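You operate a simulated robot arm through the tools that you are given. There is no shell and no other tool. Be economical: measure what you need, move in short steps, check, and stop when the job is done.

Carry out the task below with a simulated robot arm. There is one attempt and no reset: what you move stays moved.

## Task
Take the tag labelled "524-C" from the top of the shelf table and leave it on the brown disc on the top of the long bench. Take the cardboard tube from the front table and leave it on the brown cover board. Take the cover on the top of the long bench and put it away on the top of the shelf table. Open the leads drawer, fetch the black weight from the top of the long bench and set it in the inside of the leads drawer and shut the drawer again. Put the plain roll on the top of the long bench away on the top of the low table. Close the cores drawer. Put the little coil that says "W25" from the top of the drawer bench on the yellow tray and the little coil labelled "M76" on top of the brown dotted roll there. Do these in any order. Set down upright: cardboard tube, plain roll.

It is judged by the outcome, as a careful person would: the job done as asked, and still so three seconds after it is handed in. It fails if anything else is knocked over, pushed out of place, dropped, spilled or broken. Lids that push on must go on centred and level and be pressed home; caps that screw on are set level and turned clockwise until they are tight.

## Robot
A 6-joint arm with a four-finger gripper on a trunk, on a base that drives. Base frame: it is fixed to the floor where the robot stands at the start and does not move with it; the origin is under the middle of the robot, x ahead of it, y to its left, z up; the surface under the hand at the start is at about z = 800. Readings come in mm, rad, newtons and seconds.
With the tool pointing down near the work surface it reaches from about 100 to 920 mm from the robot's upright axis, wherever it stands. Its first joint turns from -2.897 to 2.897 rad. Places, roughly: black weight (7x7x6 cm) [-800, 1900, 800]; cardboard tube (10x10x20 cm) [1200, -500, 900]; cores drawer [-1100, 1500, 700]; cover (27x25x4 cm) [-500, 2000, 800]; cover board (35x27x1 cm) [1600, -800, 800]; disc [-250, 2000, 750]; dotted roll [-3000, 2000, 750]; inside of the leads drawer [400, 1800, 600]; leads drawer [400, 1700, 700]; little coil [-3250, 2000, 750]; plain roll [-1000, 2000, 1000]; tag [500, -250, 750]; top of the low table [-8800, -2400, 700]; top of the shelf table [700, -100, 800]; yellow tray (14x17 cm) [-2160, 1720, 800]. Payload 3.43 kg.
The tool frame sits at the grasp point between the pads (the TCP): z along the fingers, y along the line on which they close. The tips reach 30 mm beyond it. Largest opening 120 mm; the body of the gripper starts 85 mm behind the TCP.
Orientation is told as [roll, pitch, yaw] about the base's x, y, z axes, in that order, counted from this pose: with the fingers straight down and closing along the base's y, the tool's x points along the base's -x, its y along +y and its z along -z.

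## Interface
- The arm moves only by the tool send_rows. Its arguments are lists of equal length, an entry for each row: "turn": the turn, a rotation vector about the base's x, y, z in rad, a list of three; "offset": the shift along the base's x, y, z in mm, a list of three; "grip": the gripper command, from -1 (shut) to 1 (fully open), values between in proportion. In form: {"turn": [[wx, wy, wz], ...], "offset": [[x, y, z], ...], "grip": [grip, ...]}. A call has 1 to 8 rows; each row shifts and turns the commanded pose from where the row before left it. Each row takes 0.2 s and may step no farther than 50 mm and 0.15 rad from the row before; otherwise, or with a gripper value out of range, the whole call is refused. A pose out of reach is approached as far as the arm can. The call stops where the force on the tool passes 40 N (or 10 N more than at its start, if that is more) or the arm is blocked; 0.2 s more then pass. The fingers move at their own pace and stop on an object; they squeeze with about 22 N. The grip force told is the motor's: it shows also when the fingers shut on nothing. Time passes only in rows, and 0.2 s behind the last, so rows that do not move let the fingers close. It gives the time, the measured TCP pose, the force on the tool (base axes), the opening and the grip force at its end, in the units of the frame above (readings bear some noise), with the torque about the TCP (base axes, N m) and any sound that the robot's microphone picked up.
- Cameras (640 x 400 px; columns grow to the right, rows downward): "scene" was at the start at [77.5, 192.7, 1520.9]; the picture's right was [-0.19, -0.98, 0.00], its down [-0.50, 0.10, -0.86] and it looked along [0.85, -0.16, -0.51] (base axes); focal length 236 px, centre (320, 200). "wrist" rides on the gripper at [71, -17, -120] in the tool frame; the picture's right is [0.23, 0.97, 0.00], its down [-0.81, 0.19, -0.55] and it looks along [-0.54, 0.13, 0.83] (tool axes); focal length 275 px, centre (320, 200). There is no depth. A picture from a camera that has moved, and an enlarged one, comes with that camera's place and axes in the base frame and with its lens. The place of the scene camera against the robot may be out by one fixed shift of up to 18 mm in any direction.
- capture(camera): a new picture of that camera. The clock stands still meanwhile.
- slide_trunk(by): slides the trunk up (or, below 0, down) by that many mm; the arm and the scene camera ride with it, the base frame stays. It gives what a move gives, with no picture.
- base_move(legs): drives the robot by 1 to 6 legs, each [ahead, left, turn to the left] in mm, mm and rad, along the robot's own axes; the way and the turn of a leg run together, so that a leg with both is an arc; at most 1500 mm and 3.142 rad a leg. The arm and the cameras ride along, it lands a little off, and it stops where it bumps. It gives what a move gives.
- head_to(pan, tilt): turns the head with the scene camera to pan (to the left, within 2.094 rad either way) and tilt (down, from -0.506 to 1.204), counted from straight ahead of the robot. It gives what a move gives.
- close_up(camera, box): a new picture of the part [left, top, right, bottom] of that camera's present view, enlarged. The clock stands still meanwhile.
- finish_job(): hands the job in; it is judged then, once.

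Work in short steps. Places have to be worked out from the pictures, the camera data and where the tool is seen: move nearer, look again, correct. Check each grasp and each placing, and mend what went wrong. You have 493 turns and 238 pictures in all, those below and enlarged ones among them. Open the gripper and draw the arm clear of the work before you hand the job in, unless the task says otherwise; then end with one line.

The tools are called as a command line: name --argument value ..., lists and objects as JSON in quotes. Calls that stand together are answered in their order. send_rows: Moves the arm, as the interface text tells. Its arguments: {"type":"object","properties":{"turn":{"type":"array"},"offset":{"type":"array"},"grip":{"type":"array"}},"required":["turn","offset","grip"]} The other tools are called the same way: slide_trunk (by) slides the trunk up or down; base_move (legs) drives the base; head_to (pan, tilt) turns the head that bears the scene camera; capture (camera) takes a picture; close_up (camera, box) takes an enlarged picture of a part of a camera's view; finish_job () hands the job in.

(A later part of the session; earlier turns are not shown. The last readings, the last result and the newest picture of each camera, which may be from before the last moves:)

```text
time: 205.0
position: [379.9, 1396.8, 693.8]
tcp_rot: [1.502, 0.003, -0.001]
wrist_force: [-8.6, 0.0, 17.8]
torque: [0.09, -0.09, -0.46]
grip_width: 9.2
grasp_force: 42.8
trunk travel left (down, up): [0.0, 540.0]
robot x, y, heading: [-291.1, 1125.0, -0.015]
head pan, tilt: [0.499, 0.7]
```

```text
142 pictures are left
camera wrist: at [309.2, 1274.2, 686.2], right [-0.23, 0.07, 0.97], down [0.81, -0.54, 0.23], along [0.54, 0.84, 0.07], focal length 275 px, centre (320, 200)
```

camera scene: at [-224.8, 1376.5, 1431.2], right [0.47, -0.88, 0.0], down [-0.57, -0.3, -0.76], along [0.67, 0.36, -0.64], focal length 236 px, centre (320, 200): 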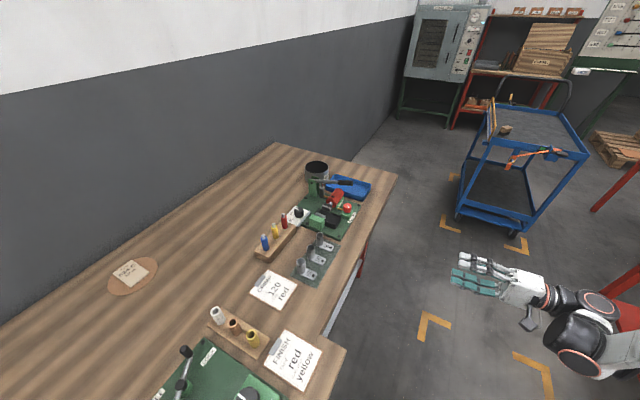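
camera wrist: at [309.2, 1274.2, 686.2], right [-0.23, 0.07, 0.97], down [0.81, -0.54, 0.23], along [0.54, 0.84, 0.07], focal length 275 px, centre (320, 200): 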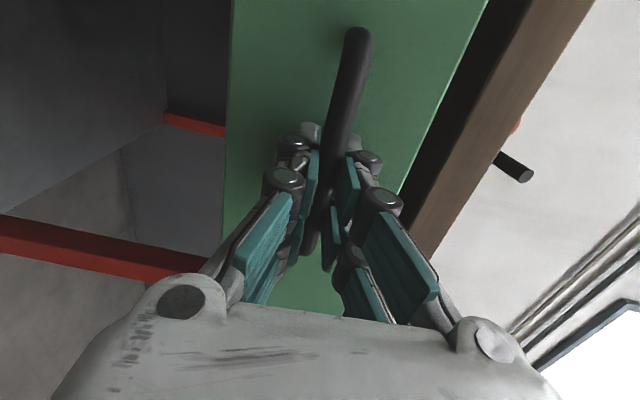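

The drawer slides out. Continue pulling.

send_rows --turn '[[0, 0, 0], [0, 0, 0], [0, 0, 0], [0, 0, 0], [0, 0, 0], [0, 0, 0]]' --offset '[[0, -20, 1], [0, -25, 0.5], [0, -25, 0], [0, -25, 0], [0, -25, 0], [0, 0, 0]]' --grip '[-1, -1, -1, -1, -1, -1]'

capture --camera "wrist"

capture --camera "scene"

```text
time: 206.2
position: [379.9, 1281.8, 693.2]
tcp_rot: [1.499, 0.002, 0.002]
wrist_force: [-6.2, -0.1, -0.4]
torque: [0.06, -0.33, -1.92]
grip_width: 9.2
grasp_force: 42.5
trunk travel left (down, up): [0.0, 540.0]
robot x, y, heading: [-291.2, 1123.5, -0.011]
head pan, tilt: [0.499, 0.7]
stopped in row 6: the force on the tool passed its limit at 42 N (the readings are from after the stop); the commanded pose is now the measured one
```

```text
141 pictures are left
camera wrist: at [309.7, 1159.6, 686.9], right [-0.23, 0.07, 0.97], down [0.81, -0.54, 0.23], along [0.54, 0.84, 0.06], focal length 275 px, centre (320, 200)
```

wrist: 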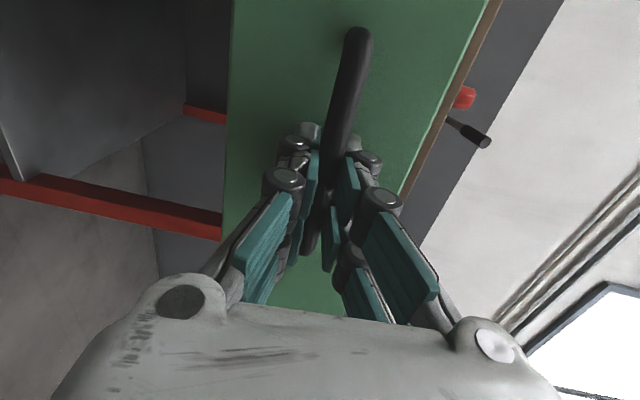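

```text
140 pictures are left
camera scene: at [-225.5, 1377.0, 1431.2], right [0.47, -0.88, 0.0], down [-0.57, -0.3, -0.76], along [0.68, 0.36, -0.64], focal length 236 px, centre (320, 200)
```

scene: 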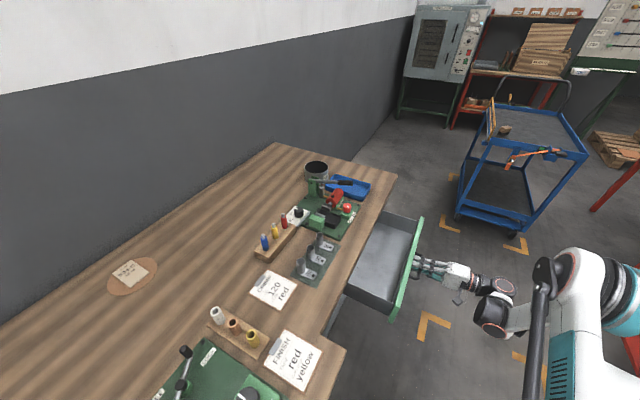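

Drawer fully open (225 mm). Release the handle, back off and untilt.

send_rows --turn '[[0, 0, 0], [0, 0, 0], [0, 0, 0], [0, 0, 0], [0, 0, 0], [0, 0, 0], [0, 0, 0], [0, 0, 0]]' --offset '[[0, 0, 0], [0, 0, 0], [0, -20, 0], [0, -35, 0], [0, -35, 0], [0, -20, 40], [0, 0, 45], [0, 0, 45]]' --grip '[-0.3, 0, 0, 0, 0, 0, 0, 0]'

send_rows --turn '[[-0.15, 0, 0], [-0.15, 0, 0], [-0.15, 0, 0], [-0.15, 0, 0], [-0.15, 0, 0], [-0.15, 0, 0], [-0.15, 0, 0], [-0.15, 0, 0]]' --offset '[[-30, 0, 35], [-30, 0, 35], [-30, 0, 35], [-30, 0, 35], [-30, -10, 35], [-30, -10, 35], [0, -10, 0], [0, -10, 0]]' --grip '[0, 0, 0, 0, 0, 0, 0, 0]'

send_rows --turn '[[-0.15, 0, 0], [-0.15, 0, 0], [0, 0, 0]]' --offset '[[0, 0, 0], [0, 0, 0], [0, 0, 0]]' --grip '[0, 0, 0]'

capture --camera "scene"

```text
time: 208.1
position: [379.7, 1171.2, 826.3]
tcp_rot: [1.497, 0.004, 0.003]
wrist_force: [0.1, 0.5, -0.1]
torque: [0.01, -0.01, 0.02]
grip_width: 60.0
grasp_force: 0.1
trunk travel left (down, up): [0.0, 540.0]
robot x, y, heading: [-292.7, 1127.6, -0.011]
head pan, tilt: [0.499, 0.7]
```

```text
time: 209.8
position: [202.0, 1133.2, 1034.4]
tcp_rot: [0.297, 0.002, -0.003]
wrist_force: [0.1, -0.5, -0.5]
torque: [0.03, 0.01, 0.0]
grip_width: 60.1
grasp_force: 0.1
trunk travel left (down, up): [0.0, 540.0]
robot x, y, heading: [-290.1, 1126.7, -0.009]
head pan, tilt: [0.499, 0.7]
```

```text
time: 210.7
position: [201.4, 1132.2, 1033.6]
tcp_rot: [-0.002, 0.001, -0.003]
wrist_force: [-0.5, -0.1, 0.1]
torque: [0.02, 0.0, -0.03]
grip_width: 60.0
grasp_force: 0.0
trunk travel left (down, up): [0.0, 540.0]
robot x, y, heading: [-291.4, 1128.0, -0.01]
head pan, tilt: [0.499, 0.7]
```

```text
139 pictures are left
camera scene: at [-225.2, 1376.8, 1431.1], right [0.47, -0.88, 0.0], down [-0.57, -0.3, -0.76], along [0.68, 0.36, -0.64], focal length 236 px, centre (320, 200)
```

scene: 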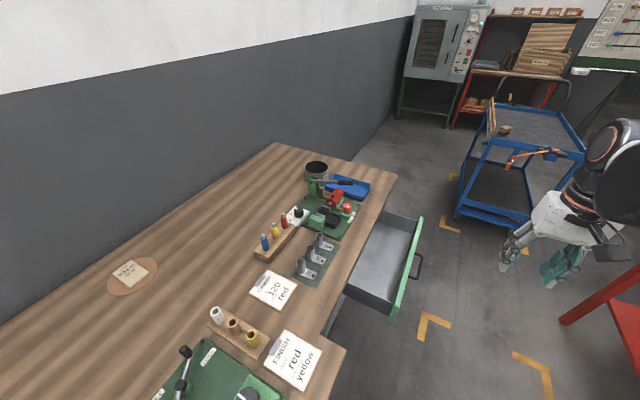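

Now for the half-open cores drawer: I'll push it shut with the same sideways pose from the other side. Turn the robot (clockwise, away from the bench) to face −x.

base_move --legs '[[0, -40, 0], [0, 0, -1.57], [0, 0, -1.56], [120, -40, 0]]'

send_rows --turn '[[0.15, 0, 0], [0.15, 0, 0], [0.15, 0, 0], [0.15, 0, 0], [0.15, 0, 0], [0.15, 0, 0], [0.15, 0, 0], [0.15, 0, 0]]' --offset '[[-20, 0, 0], [-20, 0, 0], [-20, 0, 0], [-20, 0, 0], [-20, 0, -20], [-20, 0, -30], [-20, 0, -30], [-20, 0, -30]]' --grip '[-1, -1, -1, -1, -1, -1, -1, -1]'

capture --camera "wrist"

capture --camera "scene"

```text
time: 220.1
position: [-900.6, 1129.4, 1033.5]
tcp_rot: [-0.002, 0.001, 3.128]
wrist_force: [-0.2, 0.0, 0.0]
torque: [-0.02, 0.03, -0.02]
grip_width: 59.9
grasp_force: 0.0
trunk travel left (down, up): [0.0, 540.0]
robot x, y, heading: [-409.7, 1128.8, 3.119]
head pan, tilt: [0.499, 0.7]
```

```text
time: 221.8
position: [-1059.0, 1126.8, 926.6]
tcp_rot: [-1.203, -0.014, 3.135]
wrist_force: [0.7, 0.9, 0.2]
torque: [-0.02, 0.01, 0.08]
grip_width: 0.1
grasp_force: 22.2
trunk travel left (down, up): [0.0, 540.0]
robot x, y, heading: [-407.8, 1128.3, 3.118]
head pan, tilt: [0.499, 0.7]
```

```text
138 pictures are left
camera wrist: at [-987.7, 1018.8, 984.9], right [0.22, -0.35, -0.91], down [-0.81, -0.58, 0.03], along [-0.54, 0.74, -0.41], focal length 275 px, centre (320, 200)
```

wrist: 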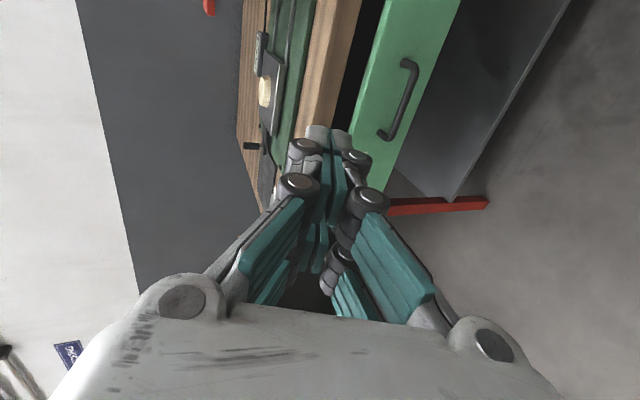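

```text
137 pictures are left
camera scene: at [-458.6, 899.5, 1431.1], right [-0.46, 0.89, 0.0], down [0.57, 0.3, -0.76], along [-0.68, -0.35, -0.64], focal length 236 px, centre (320, 200)
```

scene: 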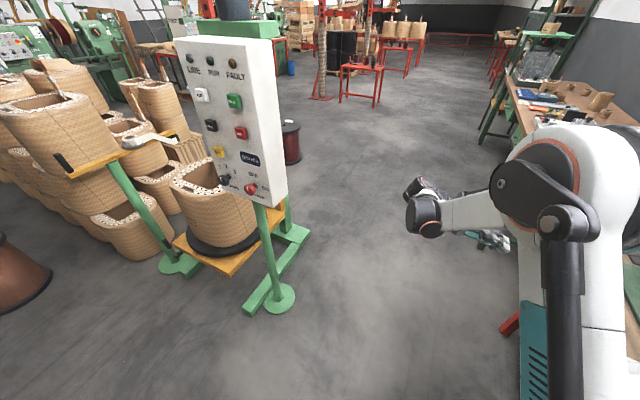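

Handle bar of the cores drawer is near (−1071, 1395, 692). Finish the tilt and lower to just above bar height.

send_rows --turn '[[0.15, 0, 0], [0.15, 0, 0], [0, 0, 0], [0, 0, 0], [0, 0, 0], [0, 0, 0]]' --offset '[[0, 20, -40], [0, 20, -40], [0, 20, -40], [-5, 20, -40], [-7, 20, -35], [0, 0, 0]]' --grip '[-1, -1, -1, -1, -1, -1]'

capture --camera "wrist"

```text
time: 223.2
position: [-1071.4, 1225.2, 726.0]
tcp_rot: [-1.501, -0.013, 3.139]
wrist_force: [-0.7, 0.2, -0.1]
torque: [0.05, 0.01, 0.0]
grip_width: 0.0
grasp_force: 22.4
trunk travel left (down, up): [0.0, 540.0]
robot x, y, heading: [-409.4, 1129.4, 3.118]
head pan, tilt: [0.499, 0.7]
```

```text
136 pictures are left
camera wrist: at [-1000.0, 1105.1, 749.9], right [0.22, -0.07, -0.97], down [-0.81, -0.56, -0.14], along [-0.54, 0.82, -0.18], focal length 275 px, centre (320, 200)
```

wrist: 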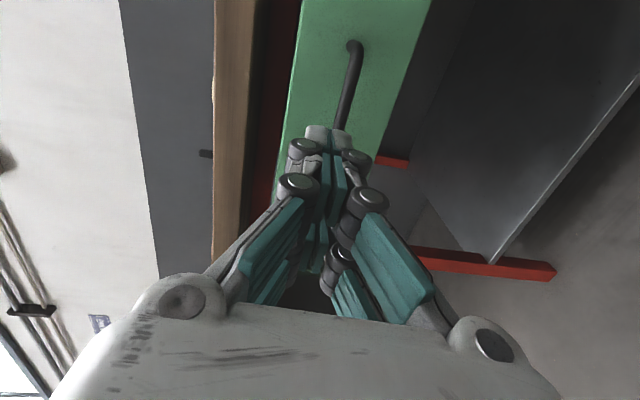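

Fist is level with the face between the bar and the top edge. Advance to push.

send_rows --turn '[[0, 0, 0], [0, 0, 0], [0, 0, 0], [0, 0, 0], [0, 0, 0], [0, 0, 0], [0, 0, 0], [0, 0, 0]]' --offset '[[0, 40, -2], [0, 40, 0], [0, 30, 0], [0, 20, 0], [0, 15, 0], [0, 15, 0], [0, 15, 0], [0, 15, 0]]' --grip '[-1, -1, -1, -1, -1, -1, -1, -1]'

capture --camera "wrist"

```text
time: 225.1
position: [-1072.0, 1419.9, 726.7]
tcp_rot: [-1.499, -0.012, 3.139]
wrist_force: [-1.2, -1.4, 1.3]
torque: [0.01, 0.04, 0.0]
grip_width: 0.0
grasp_force: 22.4
trunk travel left (down, up): [0.0, 540.0]
robot x, y, heading: [-409.6, 1130.5, 3.12]
head pan, tilt: [0.499, 0.7]
```

```text
135 pictures are left
camera wrist: at [-1001.0, 1299.0, 752.5], right [0.22, -0.07, -0.97], down [-0.81, -0.56, -0.14], along [-0.54, 0.82, -0.18], focal length 275 px, centre (320, 200)
```

wrist: 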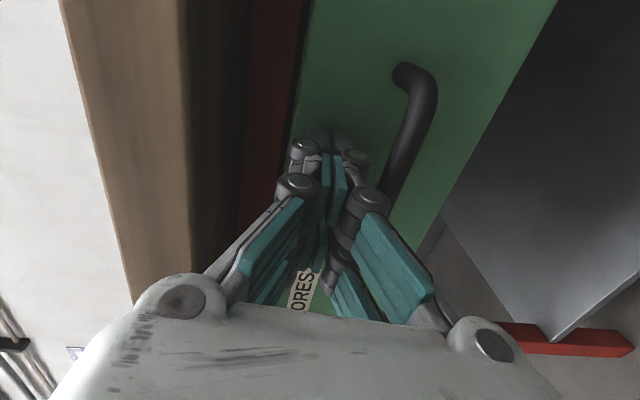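

send_rows --turn '[[0, 0, 0], [0, 0, 0], [0, 0, 0], [0, 0, 0], [0, 0, 0], [0, 0, 0], [0, 0, 0]]' --offset '[[0, 10, -1], [0, 10, -1], [0, 10, -1], [0, 10, -1], [0, 10, 0], [0, 10, 0], [0, 10, 0]]' --grip '[-1, -1, -1, -1, -1, -1, -1]'

capture --camera "wrist"

```text
time: 226.7
position: [-1070.8, 1490.1, 725.5]
tcp_rot: [-1.502, -0.013, 3.139]
wrist_force: [-0.9, 0.5, 0.3]
torque: [0.0, -0.01, 0.01]
grip_width: 0.1
grasp_force: 22.1
trunk travel left (down, up): [0.0, 540.0]
robot x, y, heading: [-408.7, 1130.6, 3.121]
head pan, tilt: [0.499, 0.7]
```

```text
134 pictures are left
camera wrist: at [-999.1, 1369.5, 749.7], right [0.22, -0.07, -0.97], down [-0.81, -0.56, -0.14], along [-0.54, 0.82, -0.18], focal length 275 px, centre (320, 200)
```

wrist: 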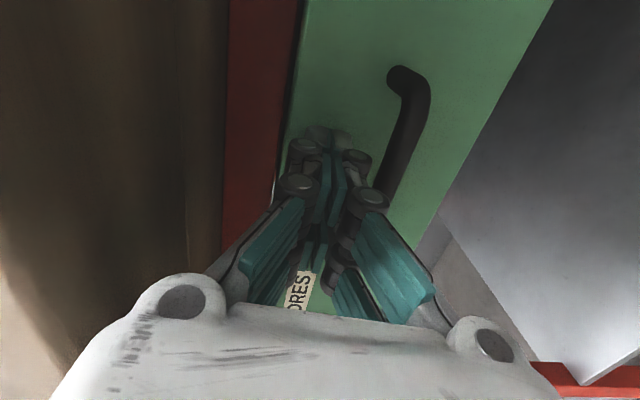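

The drawer moves with the fist. Push on until it stops.

send_rows --turn '[[0, 0, 0], [0, 0, 0], [0, 0, 0], [0, 0, 0], [0, 0, 0], [0, 0, 0]]' --offset '[[0, 6, -1], [0, 5, -1], [0, 5, -1], [0, 5, 0], [0, 5, 0], [0, 5, 0]]' --grip '[-1, -1, -1, -1, -1, -1]'

capture --camera "wrist"

```text
time: 227.9
position: [-1071.2, 1508.4, 720.1]
tcp_rot: [-1.5, -0.017, -3.142]
wrist_force: [4.1, -11.0, 2.5]
torque: [0.13, 0.03, -0.12]
grip_width: 0.3
grasp_force: 22.4
trunk travel left (down, up): [0.0, 540.0]
robot x, y, heading: [-407.1, 1129.2, 3.126]
head pan, tilt: [0.499, 0.7]
stopped in row 6: the force on the tool passed its limit at 48 N (the readings are from after the stop); the commanded pose is now the measured one
```

```text
133 pictures are left
camera wrist: at [-998.6, 1388.2, 745.4], right [0.22, -0.07, -0.97], down [-0.81, -0.57, -0.14], along [-0.54, 0.82, -0.18], focal length 275 px, centre (320, 200)
```

wrist: 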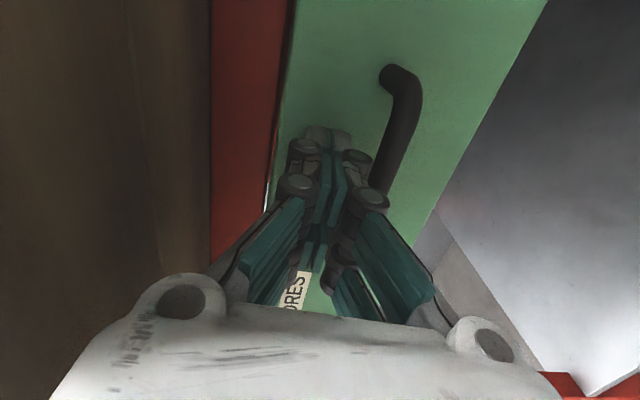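

Stopped firm at the closed position (same depth as the other drawer when shut). Retract, untilt and raise; then reposition facing the bench for the black weight.

send_rows --turn '[[0, 0, 0], [0, 0, 0], [0, 0, 0], [0, 0, 0], [0, 0, 0], [0, 0, 0], [0, 0, 0], [0, 0, 0]]' --offset '[[0, -40, 0], [0, -45, 0], [0, -45, 0], [0, -45, 0], [0, -45, 0], [0, -45, 0], [0, 0, 45], [10, 0, 45]]' --grip '[-1, -1, -1, -1, -1, 0, 0, 0]'

send_rows --turn '[[-0.15, 0, 0], [-0.15, 0, 0], [-0.15, 0, 0], [-0.15, 0, 0], [-0.15, 0, 0], [-0.15, 0, 0], [-0.15, 0, 0], [-0.15, 0, 0]]' --offset '[[25, -10, 40], [25, -10, 40], [25, -10, 40], [25, -10, 40], [25, 0, 40], [25, 0, 40], [20, 0, 30], [0, 0, 0]]' --grip '[0, 0, 0, 0, 0, 0, 0, 0]'

send_rows --turn '[[-0.15, 0, 0], [-0.15, 0, 0], [0, 0, 0]]' --offset '[[0, 0, 0], [0, 0, 0], [0, 0, 0]]' --grip '[0, 0, 0]'

base_move --legs '[[0, 280, 0], [0, 0, -1.55], [330, 190, 0]]'

head_to --pan -0.2 --tilt 1.0

capture --camera "scene"

capture --camera "wrist"

```text
time: 229.7
position: [-1064.8, 1243.6, 808.6]
tcp_rot: [-1.5, -0.014, 3.141]
wrist_force: [-0.8, 0.2, 0.0]
torque: [0.04, -0.01, -0.02]
grip_width: 60.0
grasp_force: 0.0
trunk travel left (down, up): [0.0, 540.0]
robot x, y, heading: [-408.9, 1127.4, 3.123]
head pan, tilt: [0.499, 0.7]
```

```text
time: 231.5
position: [-890.6, 1206.3, 1078.9]
tcp_rot: [-0.297, -0.008, 3.127]
wrist_force: [-0.2, -0.7, 0.4]
torque: [0.01, 0.01, 0.01]
grip_width: 60.0
grasp_force: 0.1
trunk travel left (down, up): [0.0, 540.0]
robot x, y, heading: [-408.9, 1128.2, 3.122]
head pan, tilt: [0.499, 0.7]
```

```text
time: 232.3
position: [-891.5, 1204.1, 1079.8]
tcp_rot: [0.002, -0.002, 3.126]
wrist_force: [0.4, -0.7, 0.2]
torque: [-0.02, 0.0, -0.04]
grip_width: 60.0
grasp_force: 0.0
trunk travel left (down, up): [0.0, 540.0]
robot x, y, heading: [-405.9, 1129.5, 3.117]
head pan, tilt: [0.499, 0.7]
```

```text
time: 240.0
position: [-531.1, 1663.9, 1079.6]
tcp_rot: [0.0, -0.001, 1.57]
wrist_force: [-0.5, 0.6, 0.0]
torque: [0.05, 0.0, -0.03]
grip_width: 60.1
grasp_force: 0.0
trunk travel left (down, up): [0.0, 540.0]
robot x, y, heading: [-598.8, 1178.1, 1.567]
head pan, tilt: [0.499, 0.7]
```

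```text
time: 241.1
position: [-532.1, 1664.3, 1078.9]
tcp_rot: [0.0, -0.002, 1.569]
wrist_force: [0.3, 0.3, 0.4]
torque: [-0.03, -0.01, -0.02]
grip_width: 60.2
grasp_force: 0.0
trunk travel left (down, up): [0.0, 540.0]
robot x, y, heading: [-602.5, 1174.7, 1.568]
head pan, tilt: [-0.201, 1.0]
```

```text
132 pictures are left
camera scene: at [-779.1, 1238.7, 1408.1], right [0.98, -0.19, 0.0], down [-0.16, -0.82, -0.54], along [0.1, 0.53, -0.84], focal length 236 px, centre (320, 200)
```

scene: 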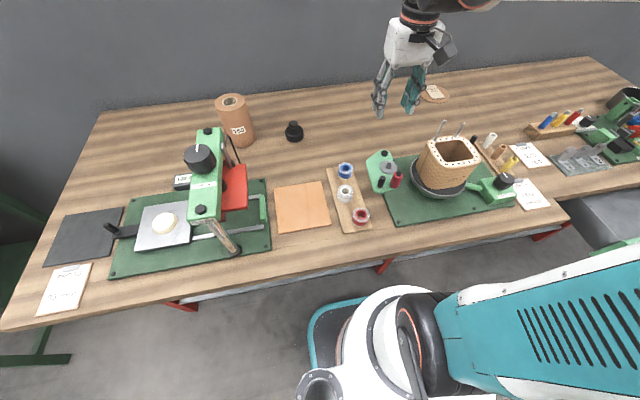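

```text
131 pictures are left
camera wrist: at [-514.0, 1591.1, 1200.7], right [-0.97, -0.23, 0.0], down [-0.19, 0.81, 0.55], along [-0.13, 0.54, -0.83], focal length 275 px, centre (320, 200)
```

wrist: 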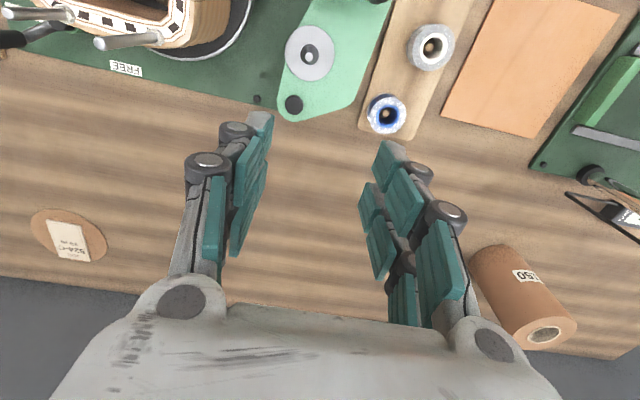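

Cores drawer is shut. The weight is near (−755, 1865); move the hand to look at it.

send_rows --turn '[[0, 0, 0], [0, 0, 0], [0, 0, 0], [0, 0, 0], [0, 0, 0]]' --offset '[[-44, 18, 0], [-44, 18, 0], [-44, 18, 0], [-44, 18, 0], [-44, 18, 0]]' --grip '[0.7, 0.7, 0.7, 0.7, 0.7]'

capture --camera "wrist"

```text
time: 242.3
position: [-753.3, 1757.5, 1080.8]
tcp_rot: [0.0, 0.0, 1.568]
wrist_force: [-0.2, 0.4, 1.0]
torque: [0.02, 0.06, 0.03]
grip_width: 101.7
grasp_force: 0.0
trunk travel left (down, up): [0.0, 540.0]
robot x, y, heading: [-602.7, 1177.9, 1.568]
head pan, tilt: [-0.201, 1.0]
```

```text
130 pictures are left
camera wrist: at [-735.3, 1684.2, 1202.0], right [-0.97, -0.23, 0.0], down [-0.19, 0.81, 0.55], along [-0.13, 0.54, -0.83], focal length 275 px, centre (320, 200)
```

wrist: 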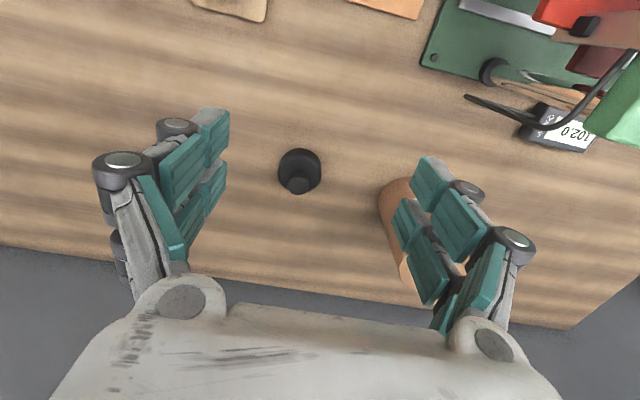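

Weight centre ≈ (−749, 1876). Move above, descend, and check.

send_rows --turn '[[0, 0, 0], [0, 0, 0], [0, 0, 0], [0, 0, 0]]' --offset '[[1, 40, -25], [1, 40, -25], [2, 38, -30], [0, 0, -45]]' --grip '[0.7, 0.7, 0.7, 0.7]'

capture --camera "wrist"

```text
time: 243.3
position: [-751.2, 1872.2, 954.5]
tcp_rot: [0.0, 0.0, 1.571]
wrist_force: [0.3, 0.2, 0.0]
torque: [0.04, 0.0, 0.02]
grip_width: 102.0
grasp_force: 0.0
trunk travel left (down, up): [0.0, 540.0]
robot x, y, heading: [-599.9, 1180.0, 1.568]
head pan, tilt: [-0.201, 1.0]
```

```text
129 pictures are left
camera wrist: at [-732.6, 1798.8, 1075.2], right [-0.97, -0.23, 0.0], down [-0.19, 0.81, 0.55], along [-0.13, 0.54, -0.83], focal length 275 px, centre (320, 200)
```

wrist: 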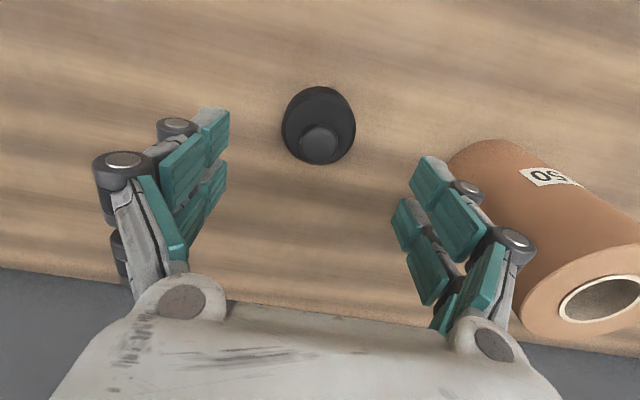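

Aligned (within 5 mm). Descend onto it and close.

send_rows --turn '[[0, 0, 0], [0, 0, 0], [0, 0, 0], [0, 0, 0], [0, 0, 0], [0, 0, 0], [0, 0, 0]]' --offset '[[0, 4, -40], [0, 0, -40], [0, 0, -15], [0, 0, -4], [0, 0, 0], [0, 0, 0], [0, 0, 0]]' --grip '[0.7, 0.7, 0.7, 0.7, -0.2, -0.2, -0.2]'

send_rows --turn '[[0, 0, 0], [0, 0, 0], [0, 0, 0]]' --offset '[[0, 0, 10], [0, 0, 20], [0, 0, 30]]' --grip '[-0.2, -0.2, -0.2]'

capture --camera "wrist"

```text
time: 244.9
position: [-751.2, 1877.0, 856.0]
tcp_rot: [0.001, -0.002, 1.572]
wrist_force: [-4.1, 3.0, 3.7]
torque: [-0.01, 0.12, -0.04]
grip_width: 62.9
grasp_force: 22.0
trunk travel left (down, up): [0.0, 540.0]
robot x, y, heading: [-602.1, 1180.9, 1.563]
head pan, tilt: [-0.201, 1.0]
```

```text
time: 245.7
position: [-750.1, 1875.9, 914.4]
tcp_rot: [0.001, -0.001, 1.572]
wrist_force: [-0.6, 0.1, -6.8]
torque: [-0.06, 0.01, 0.02]
grip_width: 62.9
grasp_force: 22.2
trunk travel left (down, up): [0.0, 540.0]
robot x, y, heading: [-597.9, 1181.4, 1.563]
head pan, tilt: [-0.201, 1.0]
```

```text
128 pictures are left
camera wrist: at [-732.6, 1804.0, 1037.7], right [-0.97, -0.23, 0.0], down [-0.19, 0.81, 0.55], along [-0.13, 0.54, -0.83], focal length 275 px, centre (320, 200)
```

wrist: 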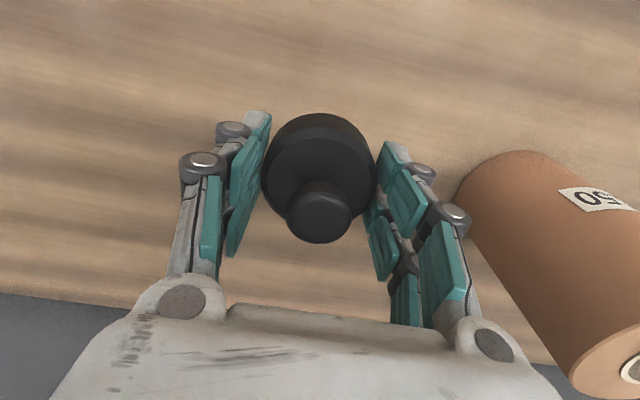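

Weight held. Raise, retract, and drive to the open drawer.

send_rows --turn '[[0, 0, 0], [0, 0, 0], [0, 0, 0], [0, 0, 0], [0, 0, 0], [0, 0, 0], [0, 0, 0], [0, 0, 0]]' --offset '[[0, 0, 45], [0, 0, 45], [0, 0, 45], [0, 0, 45], [20, -45, 0], [25, -40, 0], [30, -40, 0], [30, -40, 0]]' --grip '[-0.2, -0.2, -0.2, -0.2, -0.2, -0.2, -0.2, -0.2]'

base_move --legs '[[-350, 0, 0], [0, -980, 0]]'

head_to --pan -0.05 --tilt 1.0

capture --camera "scene"

capture --camera "wrist"

```text
time: 247.5
position: [-642.3, 1710.8, 1096.6]
tcp_rot: [-0.001, -0.002, 1.573]
wrist_force: [-0.3, 0.5, -6.9]
torque: [-0.08, -0.02, 0.01]
grip_width: 62.8
grasp_force: 21.7
trunk travel left (down, up): [0.0, 540.0]
robot x, y, heading: [-602.3, 1179.0, 1.565]
head pan, tilt: [-0.201, 1.0]
```

```text
time: 254.6
position: [336.3, 1375.6, 1096.4]
tcp_rot: [0.0, 0.0, 1.609]
wrist_force: [0.5, -0.2, -6.5]
torque: [0.0, -0.01, 0.05]
grip_width: 62.7
grasp_force: 22.3
trunk travel left (down, up): [0.0, 540.0]
robot x, y, heading: [398.9, 849.8, 1.606]
head pan, tilt: [-0.201, 1.0]
```

```text
time: 255.2
position: [337.6, 1376.6, 1097.3]
tcp_rot: [-0.001, -0.001, 1.61]
wrist_force: [-0.6, -0.8, -7.5]
torque: [0.0, 0.02, 0.01]
grip_width: 62.8
grasp_force: 21.9
trunk travel left (down, up): [0.0, 540.0]
robot x, y, heading: [395.8, 847.7, 1.601]
head pan, tilt: [-0.051, 1.0]
```

```text
127 pictures are left
camera scene: at [253.8, 901.1, 1429.0], right [0.83, -0.56, 0.0], down [-0.37, -0.55, -0.75], along [0.42, 0.62, -0.66], focal length 236 px, centre (320, 200)
```

scene: 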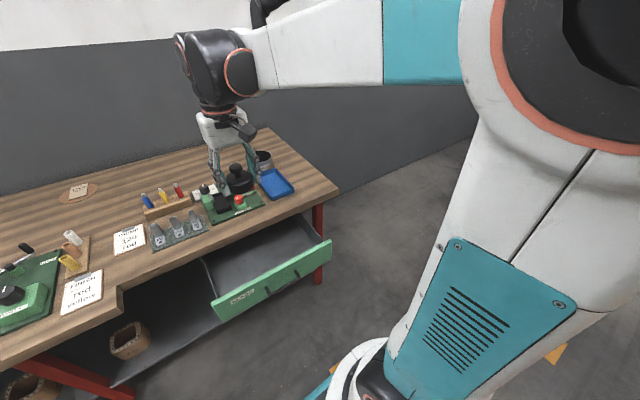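

```text
126 pictures are left
camera wrist: at [357.4, 1304.7, 1218.4], right [-0.96, -0.27, 0.0], down [-0.22, 0.8, 0.55], along [-0.15, 0.53, -0.83], focal length 275 px, centre (320, 200)
```

wrist: 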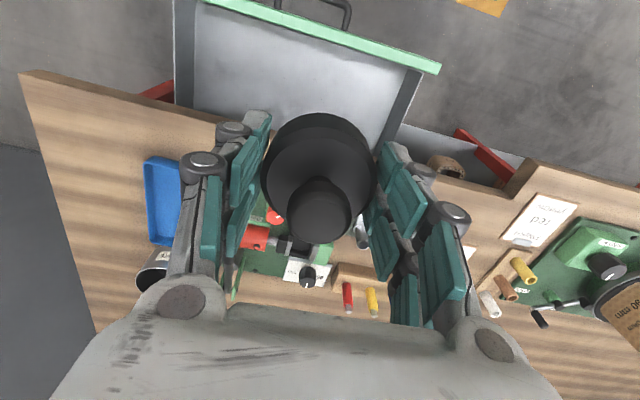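

Drawer interior spans x≈175–550, y≈1325–1456 (clear of the bench edge). Lower the weight at (350, 1384).

send_rows --turn '[[0, 0, -0.04], [0, 0, 0], [0, 0, 0], [0, 0, 0], [0, 0, 0], [0, 0, 0], [0, 0, 0]]' --offset '[[12, 7, -40], [0, 0, -45], [0, 0, -45], [0, 0, -45], [0, 0, -45], [0, 0, -40], [0, 0, 0]]' --grip '[-0.2, -0.2, -0.2, -0.2, -0.2, -0.2, -0.2]'

capture --camera "wrist"

capture --camera "scene"

```text
time: 256.9
position: [348.0, 1385.6, 832.4]
tcp_rot: [0.001, 0.001, 1.57]
wrist_force: [0.0, -0.8, -6.7]
torque: [-0.05, 0.01, 0.03]
grip_width: 62.8
grasp_force: 21.9
trunk travel left (down, up): [0.0, 540.0]
robot x, y, heading: [394.7, 845.3, 1.604]
head pan, tilt: [-0.051, 1.0]
```

```text
125 pictures are left
camera wrist: at [366.0, 1312.6, 953.1], right [-0.97, -0.23, 0.0], down [-0.19, 0.81, 0.55], along [-0.13, 0.54, -0.83], focal length 275 px, centre (320, 200)
```

wrist: 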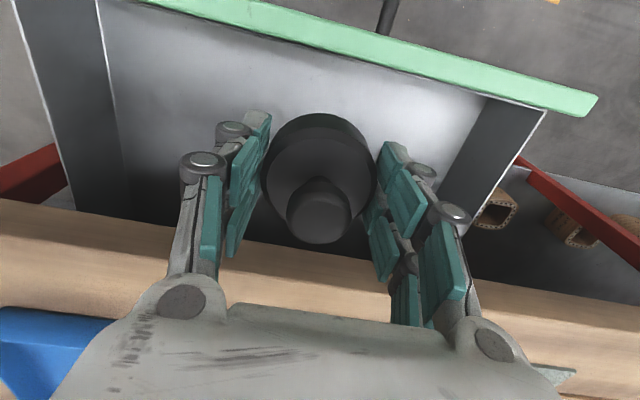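

```text
124 pictures are left
camera scene: at [208.4, 901.3, 1407.8], right [1.0, -0.02, 0.0], down [-0.02, -0.84, -0.54], along [0.01, 0.54, -0.84], focal length 236 px, centre (320, 200)
```

scene: 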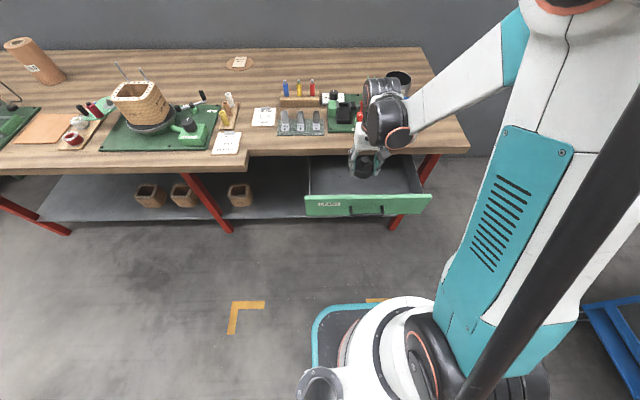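

Clear. Continue down with small final steps.

send_rows --turn '[[0, 0, 0], [0, 0, 0], [0, 0, 0], [0, 0, 0], [0, 0, 0], [0, 0, 0], [0, 0, 0], [0, 0, 0]]' --offset '[[0, -5, -40], [0, 0, -40], [0, 0, -30], [0, 0, -15], [0, 0, -10], [0, 0, -6], [0, 0, -5], [0, 0, -5]]' --grip '[-0.2, -0.2, -0.2, -0.2, -0.2, -0.2, -0.2, -0.2]'

capture --camera "wrist"

```text
time: 258.6
position: [347.8, 1378.1, 686.0]
tcp_rot: [0.0, 0.0, 1.568]
wrist_force: [0.8, -1.1, -6.5]
torque: [-0.02, 0.01, -0.04]
grip_width: 62.9
grasp_force: 22.0
trunk travel left (down, up): [0.0, 540.0]
robot x, y, heading: [396.4, 847.1, 1.609]
head pan, tilt: [-0.051, 1.0]
```

```text
123 pictures are left
camera wrist: at [366.1, 1304.9, 807.9], right [-0.97, -0.23, 0.0], down [-0.19, 0.81, 0.55], along [-0.13, 0.54, -0.83], focal length 275 px, centre (320, 200)
```

wrist: 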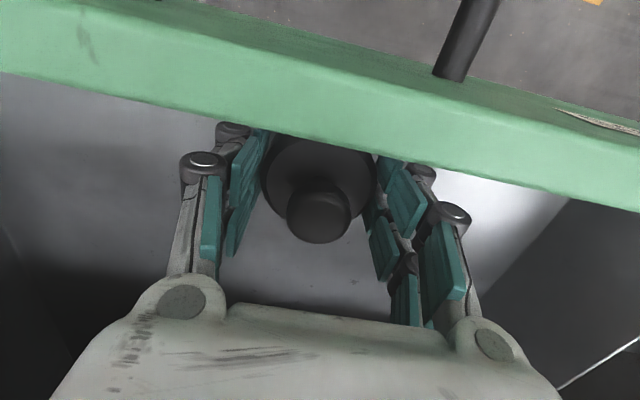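

send_rows --turn '[[0, 0, 0], [0, 0, 0], [0, 0, 0], [0, 0, 0], [0, 0, 0], [0, 0, 0]]' --offset '[[0, 0, -5], [0, 0, -4], [0, 0, -4], [0, 0, -4], [0, 0, -4], [0, 0, -4]]' --grip '[-0.2, -0.2, -0.2, -0.2, -0.2, -0.2]'

```text
time: 259.5
position: [347.2, 1376.7, 675.8]
tcp_rot: [0.002, 0.0, 1.568]
wrist_force: [-3.0, 1.6, 33.7]
torque: [-0.37, -0.54, -0.03]
grip_width: 62.4
grasp_force: 22.0
trunk travel left (down, up): [0.0, 540.0]
robot x, y, heading: [395.8, 849.7, 1.607]
head pan, tilt: [-0.051, 1.0]
stopped in row 4: the force on the tool passed its limit at 51 N (the readings are from after the stop); the commanded pose is now the measured one
```

Floor contact. Release and lift out.

send_rows --turn '[[0, 0, 0], [0, 0, 0], [0, 0, 0], [0, 0, 0], [0, 0, 0], [0, 0, 0], [0, 0, 0]]' --offset '[[0, 0, 1], [0, 0, 0], [0, 0, 20], [0, 0, 40], [0, 0, 45], [0, 0, 45], [0, 0, 45]]' --grip '[0.1, 0.4, 0.4, 0.4, 0.4, 0.4, 0.4]'

capture --camera "wrist"

```text
time: 261.1
position: [351.8, 1377.7, 872.1]
tcp_rot: [0.001, 0.001, 1.57]
wrist_force: [-0.2, -0.2, -0.7]
torque: [-0.02, 0.02, -0.01]
grip_width: 84.0
grasp_force: 0.0
trunk travel left (down, up): [0.0, 540.0]
robot x, y, heading: [396.4, 847.6, 1.605]
head pan, tilt: [-0.051, 1.0]
```

```text
122 pictures are left
camera wrist: at [368.7, 1305.4, 993.7], right [-0.97, -0.23, 0.0], down [-0.19, 0.81, 0.55], along [-0.13, 0.54, -0.83], focal length 275 px, centre (320, 200)
```

wrist: 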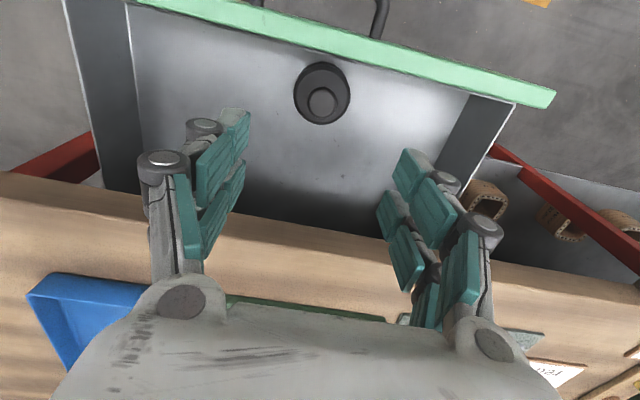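

The weight stands in the drawer. Now shut the drawer with the sideways pose: reposition at (−291,1128) facing +x.

send_rows --turn '[[0, 0, 0], [0, 0, 0], [0, 0, 0], [0, 0, 0], [0, 0, 0], [0, 0, 0]]' --offset '[[0, 0, 45], [0, 0, 45], [0, 0, 45], [0, -30, 40], [10, -45, 0], [10, -45, 0]]' --grip '[0, 0, 0, -1, -1, -1]'

base_move --legs '[[0, 680, 0], [0, 0, -1.605], [0, 280, 0]]'

send_rows --turn '[[0.15, 0, 0], [0.15, 0, 0], [0.15, 0, 0], [0.15, 0, 0], [0.15, 0, 0], [0.15, 0, 0], [0.15, 0, 0], [0.15, 0, 0]]' --offset '[[20, 0, 0], [20, 0, 0], [20, 0, 0], [20, 0, 0], [20, 0, -20], [20, 0, -30], [20, 0, -30], [20, 0, -30]]' --grip '[-1, -1, -1, -1, -1, -1, -1, -1]'

capture --camera "wrist"

```text
time: 262.5
position: [369.2, 1257.4, 1044.1]
tcp_rot: [0.003, 0.0, 1.569]
wrist_force: [-0.3, 0.5, 0.3]
torque: [-0.04, 0.0, 0.0]
grip_width: 0.0
grasp_force: 22.1
trunk travel left (down, up): [0.0, 540.0]
robot x, y, heading: [399.1, 851.5, 1.604]
head pan, tilt: [-0.051, 1.0]
```

```text
time: 271.7
position: [137.0, 1125.4, 1043.1]
tcp_rot: [0.002, 0.001, -0.037]
wrist_force: [-0.6, 0.0, 0.5]
torque: [0.02, 0.0, 0.0]
grip_width: 0.0
grasp_force: 21.1
trunk travel left (down, up): [0.0, 540.0]
robot x, y, heading: [-275.9, 1111.8, -0.002]
head pan, tilt: [-0.051, 1.0]
```

```text
time: 273.5
position: [295.9, 1124.7, 933.5]
tcp_rot: [1.202, 0.033, -0.014]
wrist_force: [0.2, 0.2, 0.4]
torque: [-0.04, -0.03, -0.07]
grip_width: 0.3
grasp_force: 21.8
trunk travel left (down, up): [0.0, 540.0]
robot x, y, heading: [-271.1, 1108.2, -0.002]
head pan, tilt: [-0.051, 1.0]
```

```text
121 pictures are left
camera wrist: at [224.7, 1005.7, 963.5], right [-0.19, 0.35, 0.92], down [0.82, -0.46, 0.35], along [0.54, 0.82, -0.2], focal length 275 px, centre (320, 200)
```

wrist: 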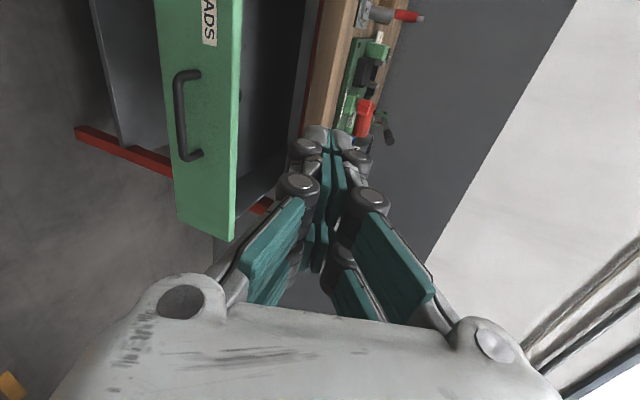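

send_rows --turn '[[0.15, 0, 0], [0.15, 0, 0], [0, 0, 0], [0, 0, 0], [0, 0, 0], [0, 0, 0]]' --offset '[[17, 12, -40], [17, 12, -40], [17, 12, -40], [17, 12, -40], [17, 12, -40], [0, 0, -10]]' --grip '[-1, -1, -1, -1, -1, -1]'

capture --camera "wrist"

```text
time: 274.9
position: [383.7, 1183.3, 721.9]
tcp_rot: [1.501, 0.036, -0.004]
wrist_force: [1.1, -0.6, 0.3]
torque: [0.02, -0.01, -0.01]
grip_width: 0.1
grasp_force: 21.8
trunk travel left (down, up): [0.0, 540.0]
robot x, y, heading: [-277.3, 1111.1, 0.0]
head pan, tilt: [-0.051, 1.0]
```

```text
120 pictures are left
camera wrist: at [312.0, 1062.0, 716.8], right [-0.19, 0.07, 0.98], down [0.82, -0.54, 0.2], along [0.54, 0.84, 0.05], focal length 275 px, centre (320, 200)
```

wrist: 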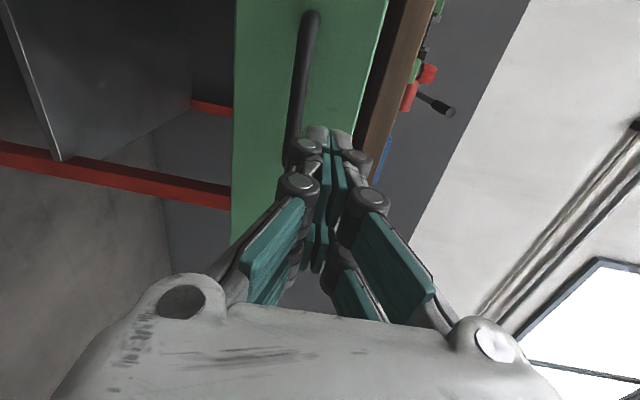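

Fist aligned between bar and top edge. Push the drawer shut.

send_rows --turn '[[0, 0, 0], [0, 0, 0], [0, 0, 0], [0, 0, 0], [0, 0, 0], [0, 0, 0], [0, 0, 0], [0, 0, 0]]' --offset '[[0, 40, 0], [0, 40, 0], [0, 20, 0], [0, 20, 0], [0, 25, 0], [0, 25, 0], [0, 25, 0], [0, 25, 0]]' --grip '[-1, -1, -1, -1, -1, -1, -1, -1]'

send_rows --turn '[[0, 0, 0], [0, 0, 0], [0, 0, 0], [0, 0, 0], [0, 0, 0], [0, 0, 0], [0, 0, 0], [0, 0, 0]]' --offset '[[0, 25, 0], [0, 20, 0], [0, 20, 0], [0, 20, 0], [0, 10, -1], [0, 6, 0], [0, 5, 0], [0, 5, 0]]' --grip '[-1, -1, -1, -1, -1, -1, -1, -1]'

capture --camera "wrist"

```text
time: 276.7
position: [380.6, 1405.5, 725.2]
tcp_rot: [1.501, 0.036, -0.004]
wrist_force: [0.0, -0.3, 0.1]
torque: [-0.01, -0.02, 0.02]
grip_width: 0.0
grasp_force: 22.1
trunk travel left (down, up): [0.0, 540.0]
robot x, y, heading: [-277.3, 1115.3, -0.002]
head pan, tilt: [-0.051, 1.0]
```

```text
time: 278.4
position: [383.6, 1509.0, 722.6]
tcp_rot: [1.499, 0.037, -0.008]
wrist_force: [-4.8, -10.0, 2.3]
torque: [0.12, 0.0, 0.33]
grip_width: 0.0
grasp_force: 22.1
trunk travel left (down, up): [0.0, 540.0]
robot x, y, heading: [-276.6, 1108.5, -0.005]
head pan, tilt: [-0.051, 1.0]
stopped in row 8: the force on the tool passed its limit at 47 N (the readings are from after the stop); the commanded pose is now the measured one
```

```text
119 pictures are left
camera wrist: at [311.2, 1386.8, 717.5], right [-0.19, 0.07, 0.98], down [0.82, -0.54, 0.2], along [0.55, 0.84, 0.05], focal length 275 px, centre (320, 200)
```

wrist: 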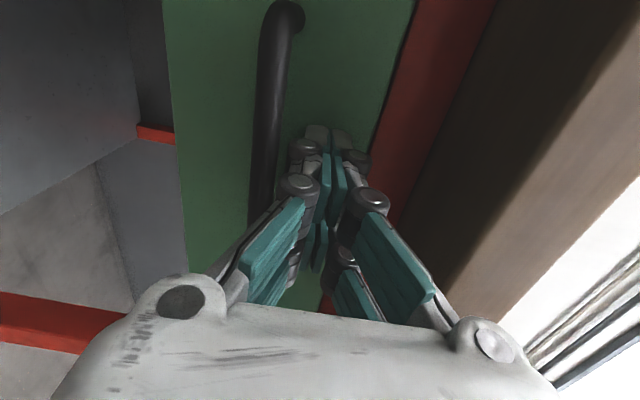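

Drawer shut. Retract and untilt, then drive to the drawer bench at the left.

send_rows --turn '[[0, 0, 0], [0, 0, 0], [0, 0, 0], [0, 0, 0], [0, 0, 0], [0, 0, 0], [0, 0, 0], [0, 0, 0]]' --offset '[[0, -40, 0], [0, -45, 0], [0, -45, 0], [0, -45, 0], [0, -45, 0], [0, -45, 0], [0, -40, 20], [-10, 0, 45]]' --grip '[-1, -1, -1, -1, -1, 0, 0, 0]'

send_rows --turn '[[-0.15, 0, 0], [-0.15, 0, 0], [-0.15, 0, 0], [-0.15, 0, 0], [-0.15, 0, 0], [-0.15, 0, 0], [-0.15, 0, 0], [-0.15, 0, 0]]' --offset '[[-25, 0, 40], [-25, 0, 40], [-25, 0, 40], [-25, 0, 40], [-25, 0, 40], [-25, 0, 40], [-20, 0, 30], [0, 0, 20]]' --grip '[0, 0, 0, 0, 0, 0, 0, 0]'

send_rows --turn '[[-0.15, 0, 0], [-0.15, -0.036, 0], [0, 0, 0]]' --offset '[[0, 0, 0], [0, 0, 0], [0, 0, 0]]' --grip '[0, 0, 0]'

base_move --legs '[[0, -150, 0], [0, 0, -1.57], [0, 0, -1.57]]'

head_to --pan -0.3 --tilt 0.5

capture --camera "scene"

```text
time: 280.2
position: [375.8, 1205.5, 788.5]
tcp_rot: [1.5, 0.038, -0.007]
wrist_force: [0.4, -1.3, -0.2]
torque: [0.03, 0.01, 0.06]
grip_width: 60.2
grasp_force: 0.1
trunk travel left (down, up): [0.0, 540.0]
robot x, y, heading: [-277.3, 1111.3, -0.006]
head pan, tilt: [-0.051, 1.0]
```

```text
time: 282.0
position: [206.4, 1206.9, 1077.2]
tcp_rot: [0.3, 0.008, -0.036]
wrist_force: [-0.8, 0.0, -0.3]
torque: [0.03, -0.01, 0.02]
grip_width: 59.7
grasp_force: 0.0
trunk travel left (down, up): [0.0, 540.0]
robot x, y, heading: [-273.6, 1112.1, -0.003]
head pan, tilt: [-0.051, 1.0]
```

```text
refused: row 2 steps farther than a row can; nothing moved
```

```text
time: 291.2
position: [-761.4, 887.6, 1076.5]
tcp_rot: [0.3, 0.007, 3.051]
wrist_force: [0.1, -0.4, -1.0]
torque: [-0.02, 0.01, 0.01]
grip_width: 60.1
grasp_force: 0.0
trunk travel left (down, up): [0.0, 540.0]
robot x, y, heading: [-276.0, 957.8, 3.082]
head pan, tilt: [-0.051, 1.0]
```

```text
time: 292.1
position: [-761.2, 886.0, 1076.6]
tcp_rot: [0.301, 0.006, 3.052]
wrist_force: [-0.1, -0.3, -0.3]
torque: [-0.01, -0.01, 0.01]
grip_width: 59.7
grasp_force: 0.0
trunk travel left (down, up): [0.0, 540.0]
robot x, y, heading: [-276.9, 959.1, 3.084]
head pan, tilt: [-0.3, 0.499]
```

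```text
118 pictures are left
camera scene: at [-346.2, 785.5, 1442.3], right [0.21, 0.98, 0.0], down [0.53, -0.11, -0.84], along [-0.82, 0.17, -0.54], focal length 236 px, centre (320, 200)
```

scene: 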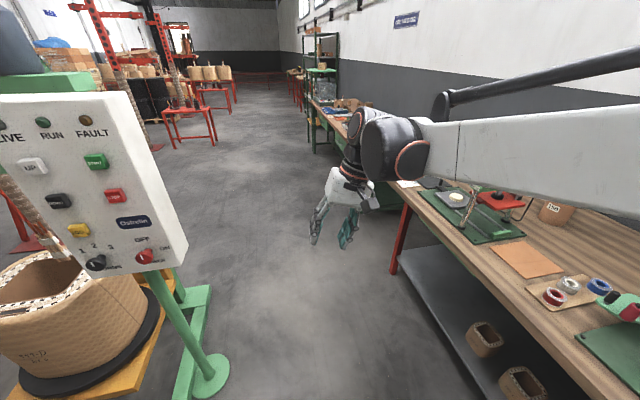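

Corridor is clear. Level the hand and drive down to the drawer bench, then face it.

send_rows --turn '[[0.149, -0.0135, 0], [0.149, -0.0135, 0], [0, 0, 0]]' --offset '[[0, 0, 0], [0, 0, 0], [0, 0, 0]]' --grip '[0, 0, 0]'

base_move --legs '[[0, 0, 0.057], [1450, 0, 0], [750, 0, 0], [0, 0, -1.57]]'

head_to --pan 0.0 --tilt 0.7

capture --camera "scene"

```text
time: 292.9
position: [-768.8, 887.8, 1078.1]
tcp_rot: [-0.001, 0.007, 3.043]
wrist_force: [-0.2, -0.5, -0.6]
torque: [0.02, -0.04, 0.04]
grip_width: 60.0
grasp_force: 0.1
trunk travel left (down, up): [0.0, 540.0]
robot x, y, heading: [-279.5, 959.5, 3.081]
head pan, tilt: [-0.3, 0.499]
```

```text
time: 308.1
position: [-2571.7, 1506.4, 1078.3]
tcp_rot: [0.001, 0.007, 1.494]
wrist_force: [-0.8, 0.0, 0.1]
torque: [0.01, -0.02, -0.03]
grip_width: 59.9
grasp_force: 0.1
trunk travel left (down, up): [0.0, 540.0]
robot x, y, heading: [-2490.8, 1020.0, 1.53]
head pan, tilt: [-0.3, 0.499]
```

```text
time: 308.9
position: [-2571.7, 1506.7, 1077.9]
tcp_rot: [0.0, 0.009, 1.493]
wrist_force: [0.8, 0.0, 0.3]
torque: [-0.04, -0.02, 0.01]
grip_width: 59.6
grasp_force: 0.1
trunk travel left (down, up): [0.0, 540.0]
robot x, y, heading: [-2493.7, 1021.4, 1.524]
head pan, tilt: [0.0, 0.7]
```

```text
117 pictures are left
camera scene: at [-2681.4, 1105.0, 1431.2], right [1.0, -0.04, 0.0], down [-0.03, -0.64, -0.77], along [0.03, 0.76, -0.64], focal length 236 px, centre (320, 200)
```

scene: 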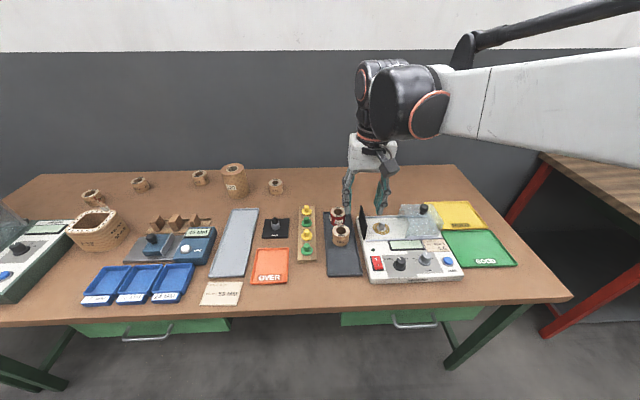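

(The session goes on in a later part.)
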